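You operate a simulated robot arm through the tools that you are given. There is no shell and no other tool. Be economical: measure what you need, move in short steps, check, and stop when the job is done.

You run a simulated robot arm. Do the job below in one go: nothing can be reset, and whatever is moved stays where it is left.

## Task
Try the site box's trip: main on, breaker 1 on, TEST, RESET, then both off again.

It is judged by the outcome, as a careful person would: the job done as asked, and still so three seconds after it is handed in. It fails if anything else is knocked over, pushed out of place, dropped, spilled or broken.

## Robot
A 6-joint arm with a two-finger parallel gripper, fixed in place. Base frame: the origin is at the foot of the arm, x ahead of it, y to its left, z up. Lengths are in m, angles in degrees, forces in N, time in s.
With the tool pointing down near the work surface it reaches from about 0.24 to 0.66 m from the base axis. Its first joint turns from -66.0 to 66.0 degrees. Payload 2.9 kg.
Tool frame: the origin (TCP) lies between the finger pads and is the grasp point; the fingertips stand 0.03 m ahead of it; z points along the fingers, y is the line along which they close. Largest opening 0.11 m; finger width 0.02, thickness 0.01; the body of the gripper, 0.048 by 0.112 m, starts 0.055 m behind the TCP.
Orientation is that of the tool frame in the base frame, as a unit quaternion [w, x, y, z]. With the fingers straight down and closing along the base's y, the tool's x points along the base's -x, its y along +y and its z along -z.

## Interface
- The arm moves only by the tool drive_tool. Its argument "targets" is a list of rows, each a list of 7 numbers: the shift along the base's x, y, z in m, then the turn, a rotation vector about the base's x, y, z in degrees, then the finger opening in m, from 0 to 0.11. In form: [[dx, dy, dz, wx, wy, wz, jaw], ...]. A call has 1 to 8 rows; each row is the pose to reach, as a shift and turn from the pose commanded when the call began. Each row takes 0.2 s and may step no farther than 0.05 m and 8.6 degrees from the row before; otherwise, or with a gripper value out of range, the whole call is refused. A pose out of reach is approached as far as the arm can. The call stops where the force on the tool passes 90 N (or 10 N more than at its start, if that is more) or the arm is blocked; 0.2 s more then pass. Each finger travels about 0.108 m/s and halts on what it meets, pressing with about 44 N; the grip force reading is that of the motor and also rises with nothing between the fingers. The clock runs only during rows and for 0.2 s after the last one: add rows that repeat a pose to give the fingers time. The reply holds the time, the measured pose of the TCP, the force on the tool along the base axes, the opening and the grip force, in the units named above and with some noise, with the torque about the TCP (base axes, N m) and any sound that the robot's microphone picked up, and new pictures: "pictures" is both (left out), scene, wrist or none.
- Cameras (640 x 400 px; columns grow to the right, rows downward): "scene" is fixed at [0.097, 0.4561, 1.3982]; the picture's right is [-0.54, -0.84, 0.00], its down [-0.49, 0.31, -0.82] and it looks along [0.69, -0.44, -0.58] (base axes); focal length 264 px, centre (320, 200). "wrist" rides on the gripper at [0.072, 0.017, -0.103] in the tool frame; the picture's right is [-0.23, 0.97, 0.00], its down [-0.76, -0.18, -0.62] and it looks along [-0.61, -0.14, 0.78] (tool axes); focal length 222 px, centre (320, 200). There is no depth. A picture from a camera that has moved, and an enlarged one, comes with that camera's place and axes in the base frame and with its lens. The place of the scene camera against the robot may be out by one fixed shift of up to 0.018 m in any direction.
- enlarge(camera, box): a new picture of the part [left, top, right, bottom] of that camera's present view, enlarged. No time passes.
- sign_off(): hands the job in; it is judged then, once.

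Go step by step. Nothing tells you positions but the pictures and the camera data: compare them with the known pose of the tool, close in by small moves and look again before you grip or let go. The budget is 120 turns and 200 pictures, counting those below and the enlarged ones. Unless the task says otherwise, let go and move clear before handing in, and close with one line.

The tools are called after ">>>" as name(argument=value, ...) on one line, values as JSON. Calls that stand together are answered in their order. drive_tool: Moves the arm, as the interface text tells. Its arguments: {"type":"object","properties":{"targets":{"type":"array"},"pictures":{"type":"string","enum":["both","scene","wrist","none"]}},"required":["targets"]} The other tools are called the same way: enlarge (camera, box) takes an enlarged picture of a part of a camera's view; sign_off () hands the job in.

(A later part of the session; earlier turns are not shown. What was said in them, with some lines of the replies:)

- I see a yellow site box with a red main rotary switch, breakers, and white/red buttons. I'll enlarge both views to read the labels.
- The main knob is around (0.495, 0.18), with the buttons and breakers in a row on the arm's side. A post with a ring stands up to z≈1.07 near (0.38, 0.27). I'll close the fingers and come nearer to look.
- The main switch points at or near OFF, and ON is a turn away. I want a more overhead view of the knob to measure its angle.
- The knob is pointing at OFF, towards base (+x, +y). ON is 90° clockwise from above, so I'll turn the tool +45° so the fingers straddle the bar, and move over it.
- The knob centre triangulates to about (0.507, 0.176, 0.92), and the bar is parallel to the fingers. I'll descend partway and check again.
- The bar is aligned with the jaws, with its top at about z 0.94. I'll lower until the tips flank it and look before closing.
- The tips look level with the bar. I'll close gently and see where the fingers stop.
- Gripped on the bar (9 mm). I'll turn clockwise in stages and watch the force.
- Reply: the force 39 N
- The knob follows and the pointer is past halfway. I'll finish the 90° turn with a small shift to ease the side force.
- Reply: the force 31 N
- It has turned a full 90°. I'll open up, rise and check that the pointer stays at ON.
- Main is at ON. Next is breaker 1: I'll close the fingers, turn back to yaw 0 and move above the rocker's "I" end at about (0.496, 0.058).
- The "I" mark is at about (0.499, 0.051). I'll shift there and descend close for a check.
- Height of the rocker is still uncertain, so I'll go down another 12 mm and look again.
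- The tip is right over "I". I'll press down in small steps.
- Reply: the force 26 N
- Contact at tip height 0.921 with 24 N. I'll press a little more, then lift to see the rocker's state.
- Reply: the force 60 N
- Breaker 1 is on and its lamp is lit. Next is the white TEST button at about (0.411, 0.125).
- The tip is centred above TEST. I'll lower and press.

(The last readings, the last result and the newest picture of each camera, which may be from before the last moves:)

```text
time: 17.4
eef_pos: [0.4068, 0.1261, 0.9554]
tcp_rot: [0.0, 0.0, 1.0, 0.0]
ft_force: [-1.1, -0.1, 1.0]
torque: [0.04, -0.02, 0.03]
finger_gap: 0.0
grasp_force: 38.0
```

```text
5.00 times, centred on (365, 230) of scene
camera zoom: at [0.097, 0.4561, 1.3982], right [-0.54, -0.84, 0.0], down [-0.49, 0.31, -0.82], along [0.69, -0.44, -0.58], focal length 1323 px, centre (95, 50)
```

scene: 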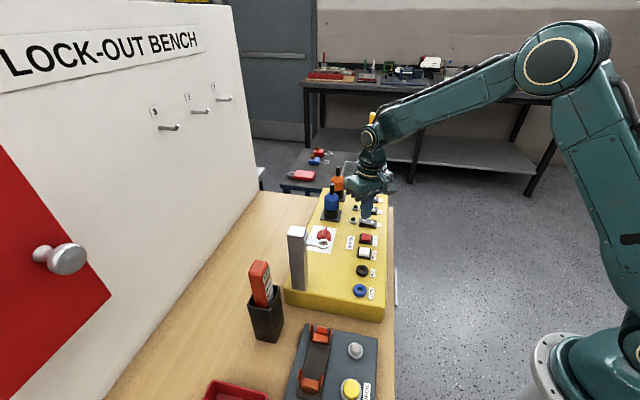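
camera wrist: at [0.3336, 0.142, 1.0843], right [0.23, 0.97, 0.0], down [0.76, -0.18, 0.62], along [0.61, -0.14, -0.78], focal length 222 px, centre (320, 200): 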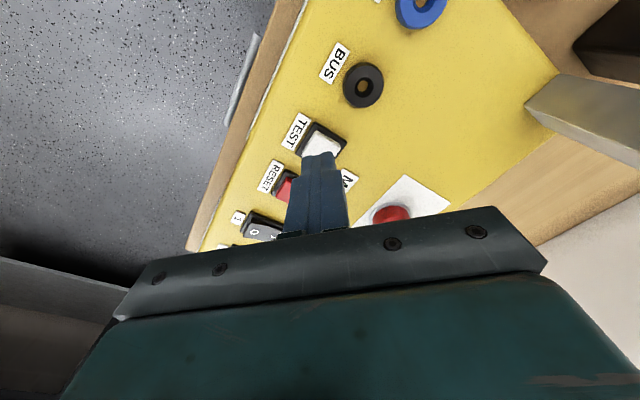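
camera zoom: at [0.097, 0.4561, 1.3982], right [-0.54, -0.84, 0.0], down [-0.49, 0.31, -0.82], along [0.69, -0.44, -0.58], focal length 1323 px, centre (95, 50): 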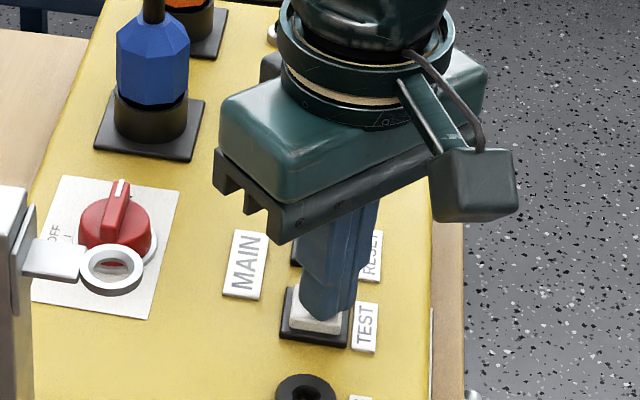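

Almost touching and centred, so I'll press a few millimetres more.

>>> drive_tool(targets=[[0, 0, -0.003, 0, 0, 0, 0], [0, 0, -0.005, 0, 0, 0, 0], [0, 0, -0.007, 0, 0, 0, 0]], pictures="none")

>>> enlarge(camera="scene", box=[320, 170, 410, 270])

```text
time: 18.2
eef_pos: [0.4068, 0.1245, 0.9476]
tcp_rot: [0.0, 0.0, 1.0, 0.001]
ft_force: [0.5, 0.7, 3.8]
torque: [0.01, 0.0, -0.01]
finger_gap: 0.0
grasp_force: 37.7
heard: click
```

```text
4.00 times, centred on (365, 220) of scene
camera zoom: at [0.097, 0.4561, 1.3982], right [-0.54, -0.84, 0.0], down [-0.49, 0.31, -0.82], along [0.69, -0.44, -0.58], focal length 1058 px, centre (140, 120)
```

zoom: 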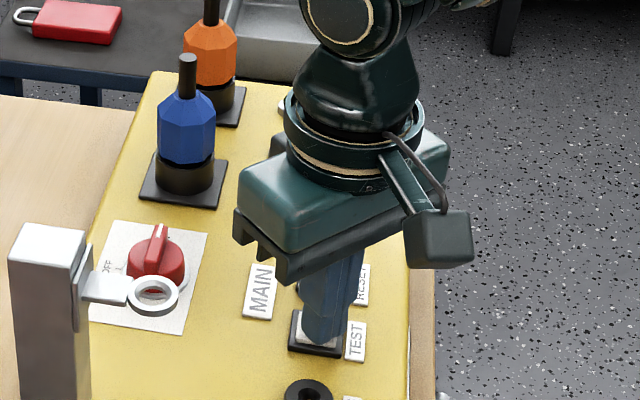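

Click heard. I'll lift and check what tripped.

>>> drive_tool(targets=[[0, 0, 0.03, 0, 0, 0, 0], [0.01, -0.01, 0.05, 0, 0, 0, 0], [-0.02, -0.02, 0.08, 0, 0, 0, 0]], pictures="wrist")

>>> enlarge(camera="scene", box=[310, 170, 410, 270])

```text
time: 19.0
eef_pos: [0.3858, 0.1023, 1.0274]
tcp_rot: [0.0, -0.001, 1.0, 0.0]
ft_force: [0.0, -0.3, 0.3]
torque: [-0.04, -0.01, 0.02]
finger_gap: 0.0002
grasp_force: 37.9
camera wrist: at [0.3116, 0.1201, 1.1319], right [0.23, 0.97, 0.0], down [0.76, -0.18, 0.62], along [0.61, -0.14, -0.78], focal length 222 px, centre (320, 200)
```

wrist: 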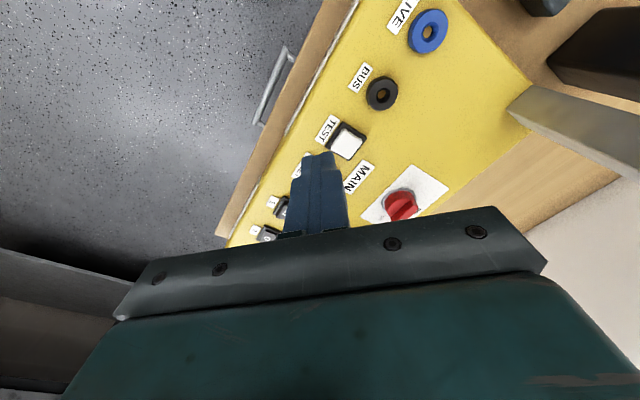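

```text
4.00 times, centred on (360, 220) of scene
camera zoom: at [0.097, 0.4561, 1.3982], right [-0.54, -0.84, 0.0], down [-0.49, 0.31, -0.82], along [0.69, -0.44, -0.58], focal length 1058 px, centre (160, 120)
```

zoom: 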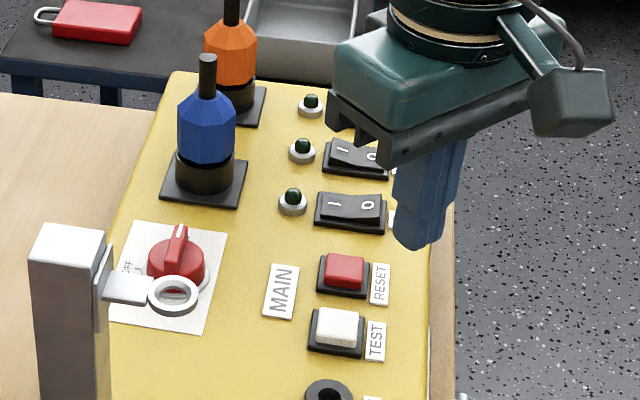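

TEST tripped it: lamp 1 is out. Next is RESET at about (0.444, 0.0905).

>>> drive_tool(targets=[[0.03, -0.006, 0, 0, 0, 0, 0], [0.058, -0.012, -0.02, 0, 0, 0, 0], [0.058, -0.012, -0.05, 0, 0, 0, 0]], pictures="wrist")

>>> enlarge(camera="wrist", box=[220, 80, 420, 220])

>>> enlarge(camera="scene", box=[310, 170, 410, 270])

```text
time: 19.8
eef_pos: [0.4465, 0.0924, 0.9777]
tcp_rot: [0.0, 0.0, 1.0, -0.001]
ft_force: [0.2, -0.1, 0.4]
torque: [0.01, 0.0, 0.01]
finger_gap: 0.0001
grasp_force: 38.0
camera wrist: at [0.3732, 0.1099, 1.0813], right [0.23, 0.97, 0.0], down [0.76, -0.18, 0.62], along [0.61, -0.14, -0.78], focal length 222 px, centre (320, 200)
```

wrist: 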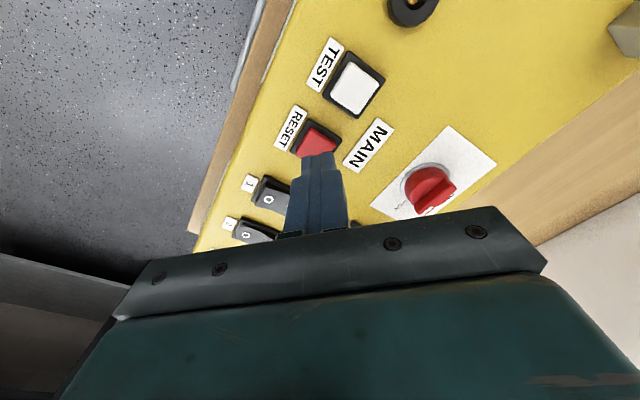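

```text
2.86 times, centred on (320, 150) of wrist
camera zoom: at [0.3732, 0.1099, 1.0813], right [0.23, 0.97, 0.0], down [0.76, -0.18, 0.62], along [0.61, -0.14, -0.78], focal length 635 px, centre (320, 343)
```

zoom: 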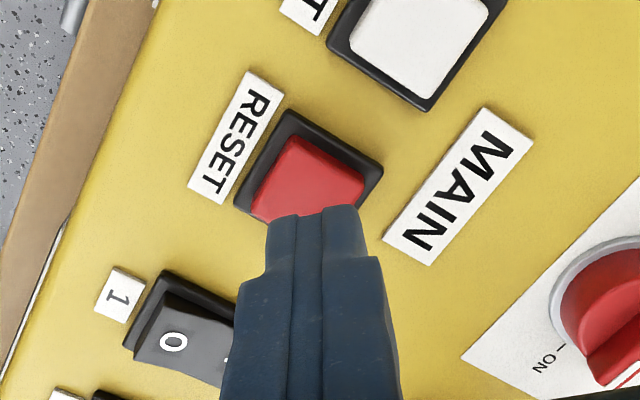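

```text
4.00 times, centred on (360, 220) of scene
camera zoom: at [0.0971, 0.4561, 1.3982], right [-0.54, -0.84, 0.0], down [-0.49, 0.31, -0.82], along [0.69, -0.44, -0.58], focal length 1058 px, centre (160, 120)
```

zoom: 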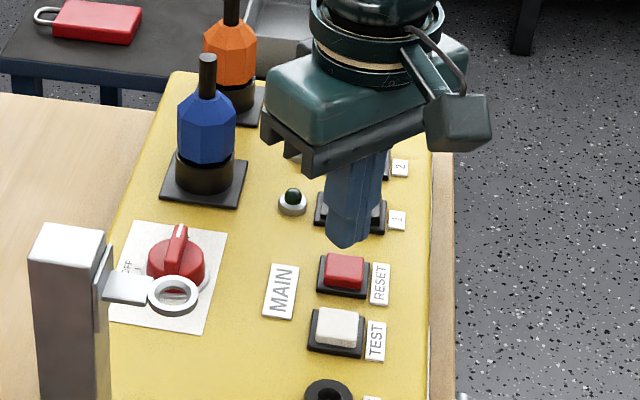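

RESET is about 3 mm toward −y from the tip, so I'll correct and press as I did for TEST.

>>> drive_tool(targets=[[-0.002, -0.003, -0.01, 0, 0, 0, 0], [-0.002, -0.003, -0.02, 0, 0, 0, 0], [-0.002, -0.003, -0.025, 0, 0, 0, 0], [-0.002, -0.003, -0.028, 0, 0, 0, 0], [-0.002, -0.003, -0.03, 0, 0, 0, 0]], pictures="none")

>>> enlarge(camera="scene", box=[310, 170, 410, 270])

```text
time: 21.0
eef_pos: [0.4437, 0.0896, 0.9466]
tcp_rot: [0.0, -0.001, 1.0, 0.0]
ft_force: [0.0, -2.2, 4.8]
torque: [-0.04, 0.03, 0.0]
finger_gap: 0.0
grasp_force: 37.5
heard: click
```

```text
4.00 times, centred on (360, 220) of scene
camera zoom: at [0.0969, 0.456, 1.3983], right [-0.54, -0.84, 0.0], down [-0.49, 0.31, -0.82], along [0.69, -0.44, -0.58], focal length 1058 px, centre (160, 120)
```

zoom: 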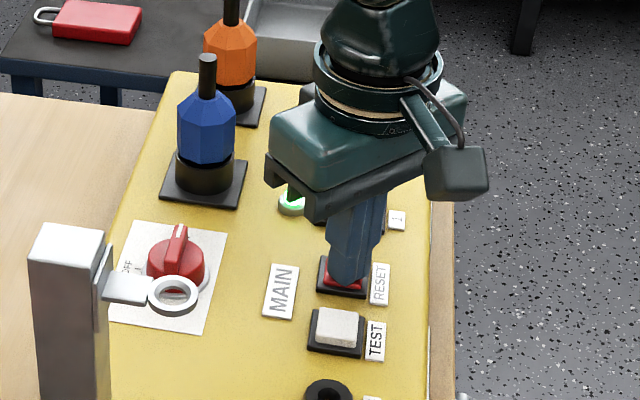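

The lamp is back on, so RESET worked. Now breaker 1 off: lift and move above the rocker's "O" end at about (0.480, 0.034).

>>> drive_tool(targets=[[0, 0, 0.03, 0, 0, 0, 0], [0.012, -0.02, 0.05, 0, 0, 0, 0], [0.036, -0.054, 0.05, 0, 0, 0, 0], [0.036, -0.054, 0.033, 0, 0, 0, 0]], pictures="wrist")

>>> enlarge(camera="wrist", box=[220, 80, 420, 220])

>>> enlarge(camera="scene", box=[310, 170, 410, 270])

```text
time: 22.0
eef_pos: [0.4785, 0.0365, 0.9821]
tcp_rot: [-0.001, 0.0, 1.0, 0.001]
ft_force: [0.3, 0.0, -0.1]
torque: [0.01, 0.02, 0.01]
finger_gap: 0.0003
grasp_force: 37.9
camera wrist: at [0.4046, 0.0539, 1.0862], right [0.23, 0.97, 0.0], down [0.76, -0.18, 0.62], along [0.61, -0.14, -0.78], focal length 222 px, centre (320, 200)
```

wrist: 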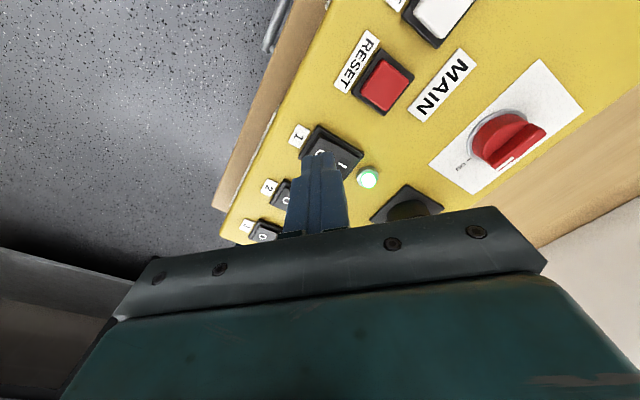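

```text
2.86 times, centred on (320, 150) of wrist
camera zoom: at [0.4046, 0.0539, 1.0862], right [0.23, 0.97, 0.0], down [0.76, -0.18, 0.62], along [0.61, -0.14, -0.78], focal length 635 px, centre (320, 343)
```

zoom: 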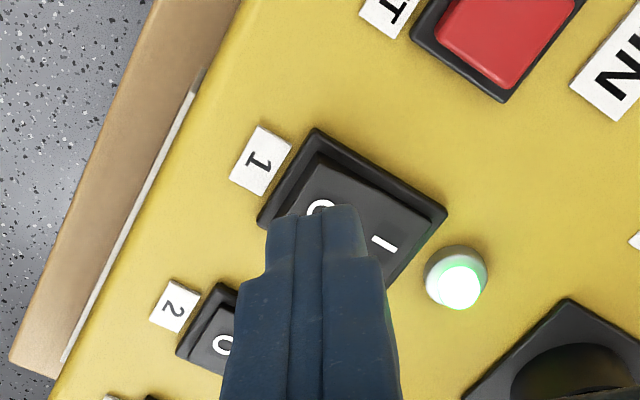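

```text
4.00 times, centred on (360, 220) of scene
camera zoom: at [0.097, 0.456, 1.3982], right [-0.54, -0.84, 0.0], down [-0.49, 0.31, -0.82], along [0.69, -0.44, -0.58], focal length 1058 px, centre (160, 120)
```

zoom: 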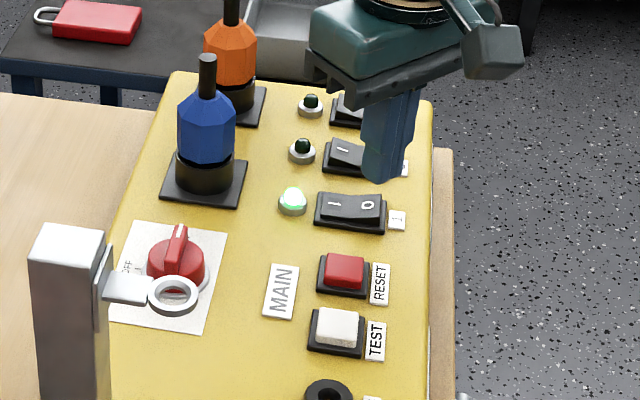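

Nearly over "O". I'll shift slightly, descend 15 mm and check.

>>> drive_tool(targets=[[0.002, 0.001, -0.008, 0, 0, 0, 0], [0.002, 0.001, -0.016, 0, 0, 0, 0]], pictures="none")

>>> enlarge(camera="wrist", box=[220, 80, 420, 220])

>>> enlarge(camera="scene", box=[320, 170, 410, 250])

```text
time: 22.6
eef_pos: [0.481, 0.038, 0.9662]
tcp_rot: [0.0, 0.0, 1.0, -0.001]
ft_force: [0.4, 0.5, 0.3]
torque: [-0.03, 0.01, 0.01]
finger_gap: 0.0
grasp_force: 37.2
```

```text
2.86 times, centred on (320, 150) of wrist
camera zoom: at [0.4068, 0.0549, 1.0702], right [0.23, 0.97, 0.0], down [0.76, -0.18, 0.62], along [0.61, -0.14, -0.78], focal length 635 px, centre (320, 343)
```

zoom: 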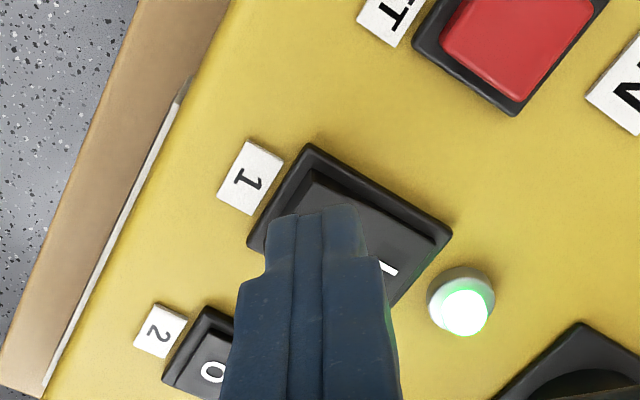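

```text
5.00 times, centred on (365, 210) of scene
camera zoom: at [0.097, 0.4561, 1.3982], right [-0.54, -0.84, 0.0], down [-0.49, 0.31, -0.82], along [0.69, -0.44, -0.58], focal length 1323 px, centre (95, 150)
```

zoom: 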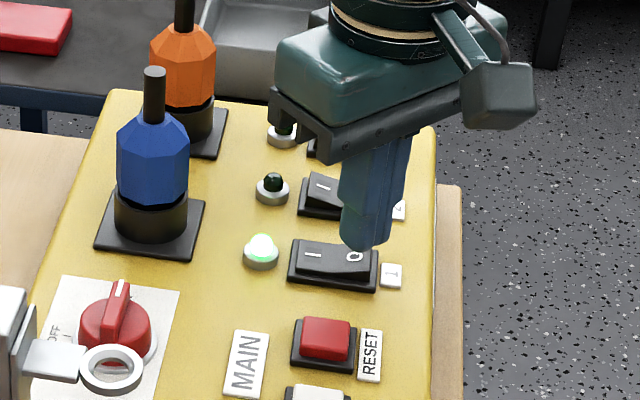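

Alignment matches the earlier "I" press. Pressing now.

>>> drive_tool(targets=[[0, 0, -0.007, 0, 0, 0, 0], [0, 0, -0.012, 0, 0, 0, 0], [0, 0, -0.016, 0, 0, 0, 0], [0, 0, -0.018, 0, 0, 0, 0]], pictures="none")

>>> enlarge(camera="scene", box=[320, 170, 410, 250])

```text
time: 23.6
eef_pos: [0.4793, 0.0379, 0.9496]
tcp_rot: [0.002, 0.0, 1.0, 0.0]
ft_force: [-13.1, -6.3, 31.0]
torque: [0.05, 0.08, 0.07]
finger_gap: 0.0
grasp_force: 37.9
```

```text
5.00 times, centred on (365, 210) of scene
camera zoom: at [0.0962, 0.4558, 1.3984], right [-0.54, -0.84, 0.0], down [-0.49, 0.31, -0.82], along [0.69, -0.44, -0.58], focal length 1323 px, centre (95, 150)
```

zoom: 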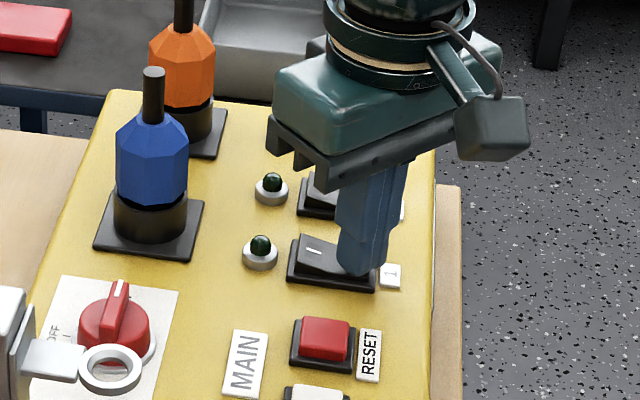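

Breaker 1 is off and its lamp is out. I'll lift and return to the main knob at yaw −45° with the jaws open.

>>> drive_tool(targets=[[0, 0, 0.04, 0, 0, 0, 0], [0, 0.01, 0.08, 0, 0, -8, 0], [0, 0.045, 0.1, 0, 0, -16, 0], [0.005, 0.085, 0.1, 0, 0, -24, 0.01], [0.015, 0.12, 0.1, 0, 0, -32, 0.03], [0.024, 0.142, 0.1, 0, 0, -40, 0.04], [0.024, 0.142, 0.088, 0, 0, -45, 0.04]])

>>> enlarge(camera="wrist", box=[220, 50, 420, 200])

>>> enlarge(camera="scene", box=[310, 170, 410, 270])

```text
time: 25.2
eef_pos: [0.5043, 0.1792, 1.0315]
tcp_rot: [0.0, 0.383, 0.924, 0.0]
ft_force: [0.1, -0.4, -0.2]
torque: [0.04, 0.02, 0.01]
finger_gap: 0.0402
grasp_force: 0.0
camera wrist: at [0.4633, 0.2426, 1.1369], right [0.85, 0.53, 0.0], down [0.41, -0.67, 0.62], along [0.33, -0.53, -0.78], focal length 222 px, centre (320, 200)
```

scene: 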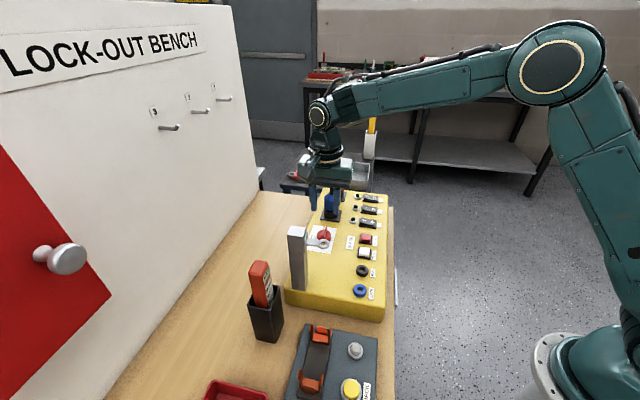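
wrist: 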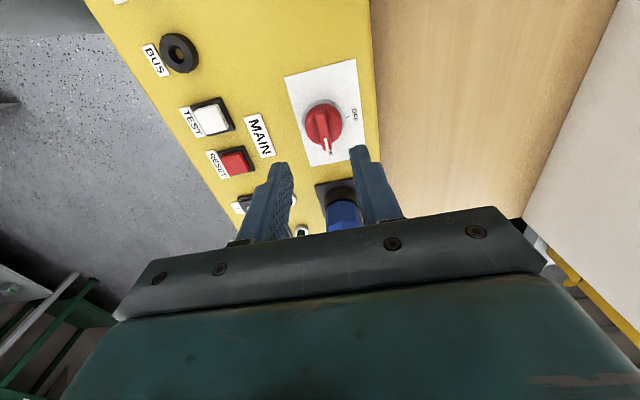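

```text
2.67 times, centred on (320, 125) of wrist
camera zoom: at [0.4633, 0.2426, 1.1369], right [0.85, 0.53, 0.0], down [0.41, -0.67, 0.62], along [0.33, -0.53, -0.78], focal length 592 px, centre (320, 400)
```

zoom: 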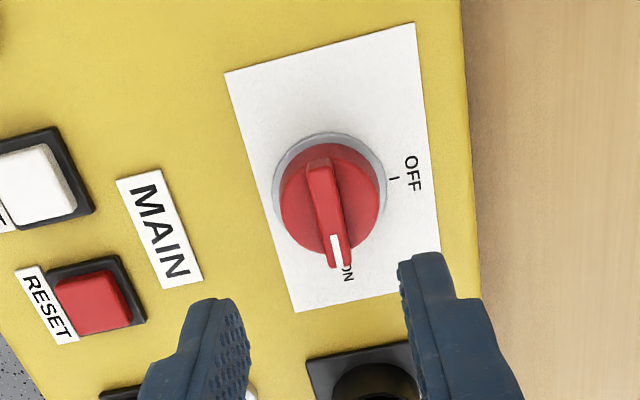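

```text
4.00 times, centred on (360, 220) of scene
camera zoom: at [0.097, 0.4561, 1.3982], right [-0.54, -0.84, 0.0], down [-0.49, 0.31, -0.82], along [0.69, -0.44, -0.58], focal length 1058 px, centre (160, 120)
```

zoom: 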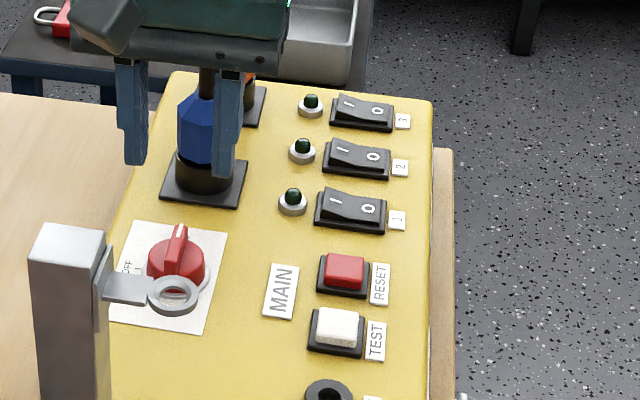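

All three breakers are off and the main is still at ON. I'll descend straddling the bar.

>>> drive_tool(targets=[[0.003, -0.001, -0.03, 0, 0, 0, 0.038], [0.003, -0.001, -0.05, 0, 0, 0, 0.035], [0.003, -0.001, -0.062, 0, 0, 0, 0.035]], pictures="none")

>>> enlarge(camera="wrist", box=[220, 80, 420, 230])

>>> enlarge(camera="scene", box=[270, 170, 370, 270])

```text
time: 26.0
eef_pos: [0.5089, 0.1794, 0.9721]
tcp_rot: [0.0, 0.382, 0.924, 0.0]
ft_force: [-0.5, -0.6, -0.3]
torque: [0.0, 0.0, 0.02]
finger_gap: 0.0353
grasp_force: 0.0
```

```text
2.67 times, centred on (320, 155) of wrist
camera zoom: at [0.4683, 0.2423, 1.0767], right [0.85, 0.53, 0.0], down [0.41, -0.66, 0.62], along [0.33, -0.53, -0.78], focal length 592 px, centre (320, 320)
```

zoom: 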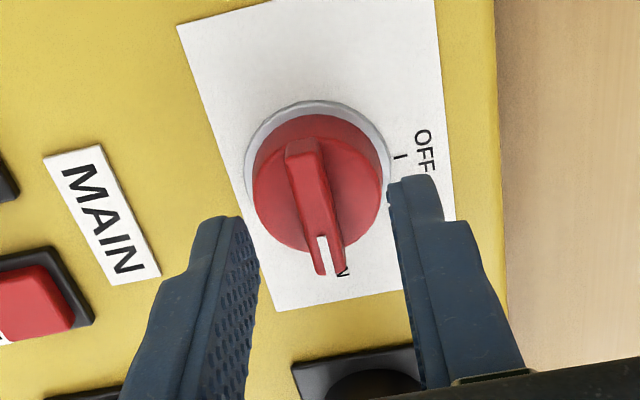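

```text
4.00 times, centred on (320, 220) of scene
camera zoom: at [0.097, 0.4561, 1.3982], right [-0.54, -0.84, 0.0], down [-0.49, 0.31, -0.82], along [0.69, -0.44, -0.58], focal length 1058 px, centre (320, 120)
```

zoom: 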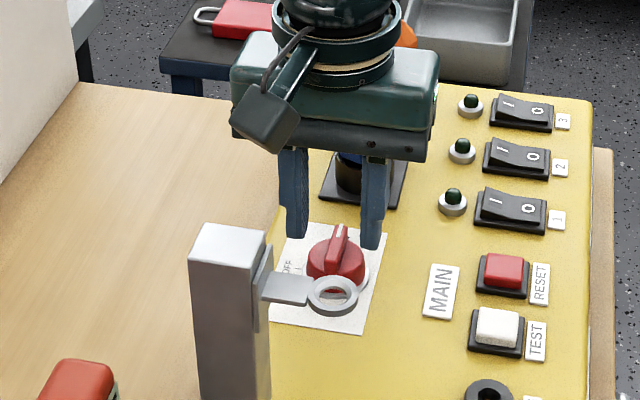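

The bar is between the fingers. I'll shift back slightly toward where I gripped before, and close.

>>> drive_tool(targets=[[-0.002, 0.0015, -0.002, 0, 0, 0, 0.03], [-0.002, 0.0015, -0.003, 0, 0, 0, 0.01], [-0.002, 0.0015, -0.003, 0, 0, 0, 0.0], [-0.002, 0.0015, -0.003, 0, 0, 0, 0.0]], pictures="none")

>>> enlarge(camera="wrist", box=[220, 80, 420, 230])

```text
time: 27.0
eef_pos: [0.5068, 0.1793, 0.97]
tcp_rot: [0.0, 0.383, 0.924, 0.0]
ft_force: [0.2, -0.1, 0.1]
torque: [0.01, 0.0, 0.02]
finger_gap: 0.0
grasp_force: 37.5
```

```text
2.67 times, centred on (320, 155) of wrist
camera zoom: at [0.4648, 0.2424, 1.0741], right [0.85, 0.53, 0.0], down [0.41, -0.66, 0.62], along [0.33, -0.53, -0.78], focal length 592 px, centre (320, 320)
```

zoom: 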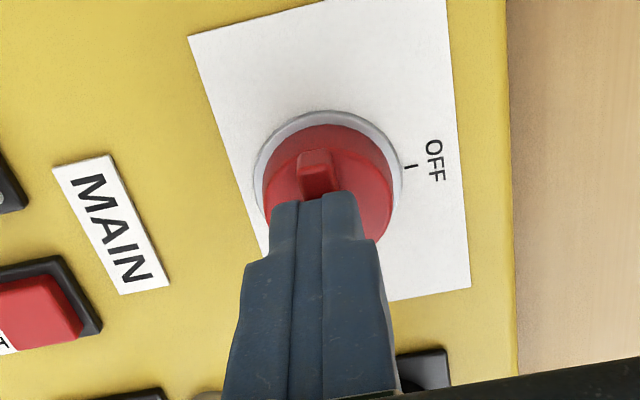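

The fingers closed just above the bar. I'll reopen, drop 4 mm more and close again.

>>> drive_tool(targets=[[0, 0, 0.004, 0, 0, 0, 0.015], [0, 0, 0.004, 0, 0, 0, 0.03], [0, 0, -0.002, 0, 0, 0, 0.03], [0, 0, -0.004, 0, 0, 0, 0.03]], pictures="none")

>>> drive_tool(targets=[[0, 0, 0, 0, 0, 0, 0.01], [0, 0, 0, 0, 0, 0, 0.0], [0, 0, 0, 0, 0, 0, 0.0]], pictures="none")

>>> enlarge(camera="wrist", box=[220, 80, 420, 230])

```text
time: 28.0
eef_pos: [0.5048, 0.1788, 0.9666]
tcp_rot: [0.0, 0.383, 0.924, 0.0]
ft_force: [0.4, 0.6, 0.3]
torque: [-0.01, -0.03, 0.01]
finger_gap: 0.0302
grasp_force: 0.2
```

```text
time: 28.8
eef_pos: [0.5055, 0.1792, 0.966]
tcp_rot: [0.001, 0.382, 0.924, 0.002]
ft_force: [10.5, 10.8, -5.1]
torque: [0.01, -0.63, 0.05]
finger_gap: 0.009
grasp_force: 44.9
```

```text
2.67 times, centred on (320, 155) of wrist
camera zoom: at [0.4648, 0.2436, 1.0703], right [0.85, 0.53, 0.0], down [0.41, -0.66, 0.62], along [0.33, -0.53, -0.78], focal length 592 px, centre (320, 320)
```

zoom: 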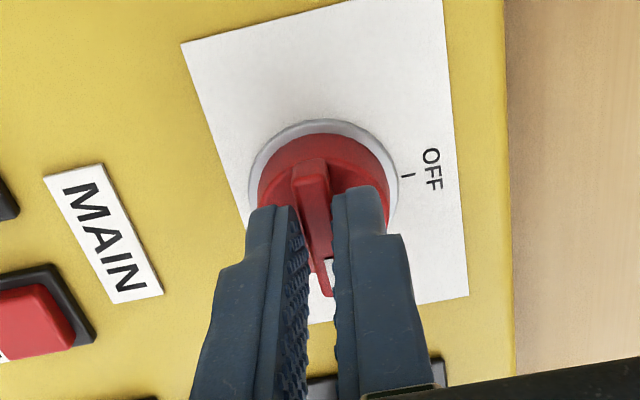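

Gripped again at 9 mm. I'll turn anticlockwise in stages.

>>> drive_tool(targets=[[0.001, 0.0005, 0, 0, 0, 8, 0], [0.0005, 0, 0, 0, 0, 16, 0], [0, -0.001, 0, 0, 0, 24, 0], [0, -0.001, 0, 0, 0, 32, 0]], pictures="none")

```text
time: 29.8
eef_pos: [0.5049, 0.1779, 0.9656]
tcp_rot: [-0.001, 0.113, 0.994, -0.001]
ft_force: [-11.0, 1.5, 4.4]
torque: [-0.18, -0.83, -0.04]
finger_gap: 0.0088
grasp_force: 45.0
```

>>> drive_tool(targets=[[-0.0005, -0.0005, 0, 0, 0, 8, 0], [0, -0.001, 0, 0, 0, 16, 0], [0, -0.001, 0, 0, 0, 24, 0], [0, -0.002, 0, 0, 0, 32, 0]], pictures="none")

```text
time: 30.8
eef_pos: [0.5054, 0.1748, 0.9672]
tcp_rot: [-0.001, -0.165, 0.986, 0.0]
ft_force: [-17.7, -7.9, 11.3]
torque: [-0.14, 0.2, -0.04]
finger_gap: 0.0088
grasp_force: 44.9
```

>>> drive_tool(targets=[[-0.0005, -0.001, 0, 0, 0, 8, 0], [-0.0005, -0.001, 0, 0, 0, 16, 0], [-0.0005, -0.0015, 0, 0, 0, 24, 0], [-0.0005, -0.0015, 0, 0, 0, 28, 0]], pictures="none")

>>> enlarge(camera="wrist", box=[220, 80, 420, 230])

```text
time: 31.8
eef_pos: [0.5051, 0.1724, 0.9661]
tcp_rot: [0.001, -0.397, 0.918, 0.0]
ft_force: [-2.1, -16.6, 7.7]
torque: [-0.33, -0.02, -0.52]
finger_gap: 0.0088
grasp_force: 45.0
```

```text
2.67 times, centred on (320, 155) of wrist
camera zoom: at [0.4425, 0.1328, 1.0701], right [-0.55, 0.83, 0.0], down [0.65, 0.43, 0.62], along [0.52, 0.35, -0.78], focal length 592 px, centre (320, 320)
```

zoom: 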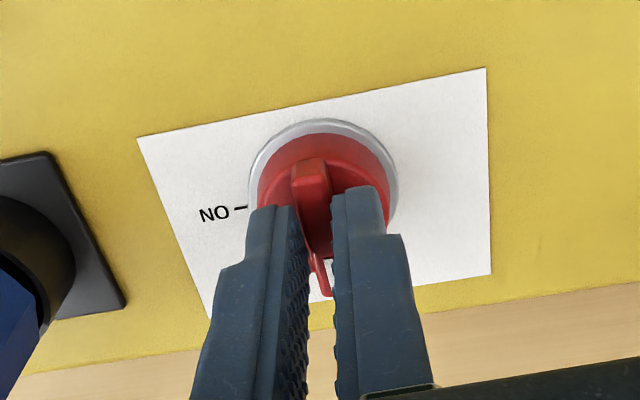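

The bar is back toward OFF, at yaw about +46.8°. I'll release, rise and verify.

>>> drive_tool(targets=[[0, 0, 0, 0, 0, -1, 0.02], [0, 0, 0, 0, 0, -1, 0.04], [0, 0, 0.03, 0, 0, -1, 0.04], [0, 0, 0.07, 0, 0, -1, 0.04], [-0.02, -0.02, 0.11, 0, 0, -1, 0.04], [-0.03, -0.03, 0.14, 0, 0, -1, 0.04]])

>>> enlarge(camera="wrist", box=[220, 40, 420, 190])

>>> enlarge(camera="scene", box=[280, 160, 410, 280])

```text
time: 33.2
eef_pos: [0.4732, 0.1451, 1.1035]
tcp_rot: [0.0, -0.391, 0.92, 0.001]
ft_force: [0.5, 1.1, -0.6]
torque: [0.01, -0.05, 0.0]
finger_gap: 0.0403
grasp_force: 0.2
camera wrist: at [0.4115, 0.1052, 1.2072], right [-0.54, 0.84, 0.0], down [0.66, 0.42, 0.62], along [0.52, 0.34, -0.78], focal length 222 px, centre (320, 200)
```

scene: 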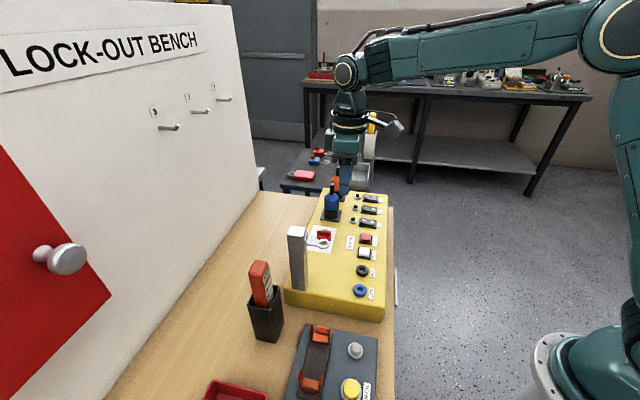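
wrist: 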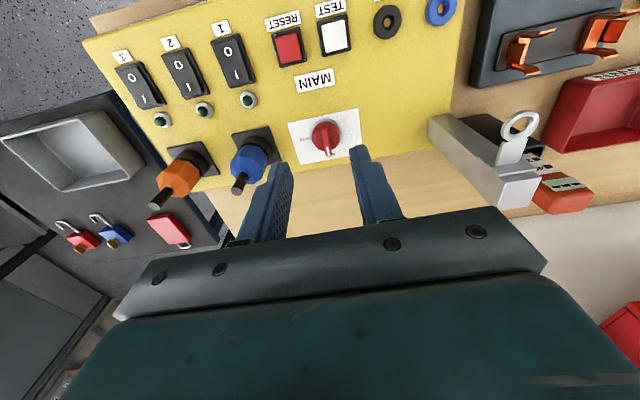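

```text
2.67 times, centred on (320, 115) of wrist
camera zoom: at [0.4115, 0.1052, 1.2072], right [-0.54, 0.84, 0.0], down [0.66, 0.42, 0.62], along [0.52, 0.34, -0.78], focal length 592 px, centre (320, 427)
```

zoom: 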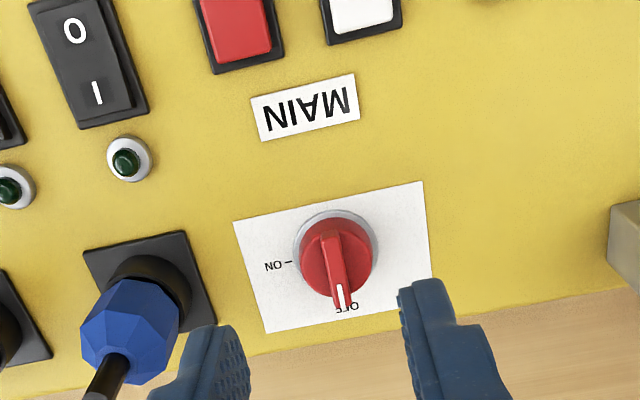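

```text
3.33 times, centred on (345, 220) of scene
camera zoom: at [0.097, 0.4561, 1.3982], right [-0.54, -0.84, 0.0], down [-0.49, 0.31, -0.82], along [0.69, -0.44, -0.58], focal length 882 px, centre (237, 133)
```

zoom: 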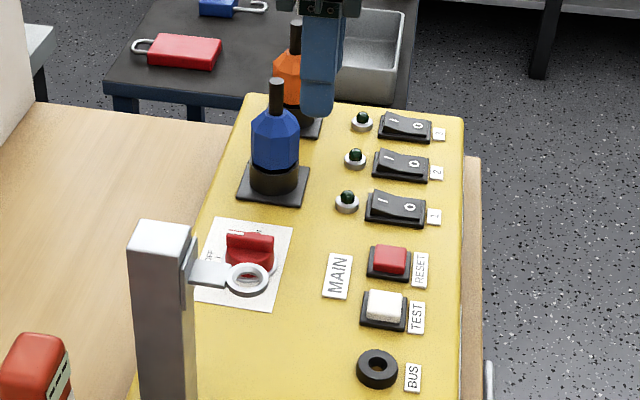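

The main is at OFF, breaker 1 is off with all lamps dark, and nothing else has moved. The tool is clear, so I'm handing in.

>>> sign_off()

```text
The job is handed in.
```

The trip test is done: with main and breaker 1 on, TEST tripped it (lamp 1 went out), RESET brought it back (lamp relit), and both are off again.
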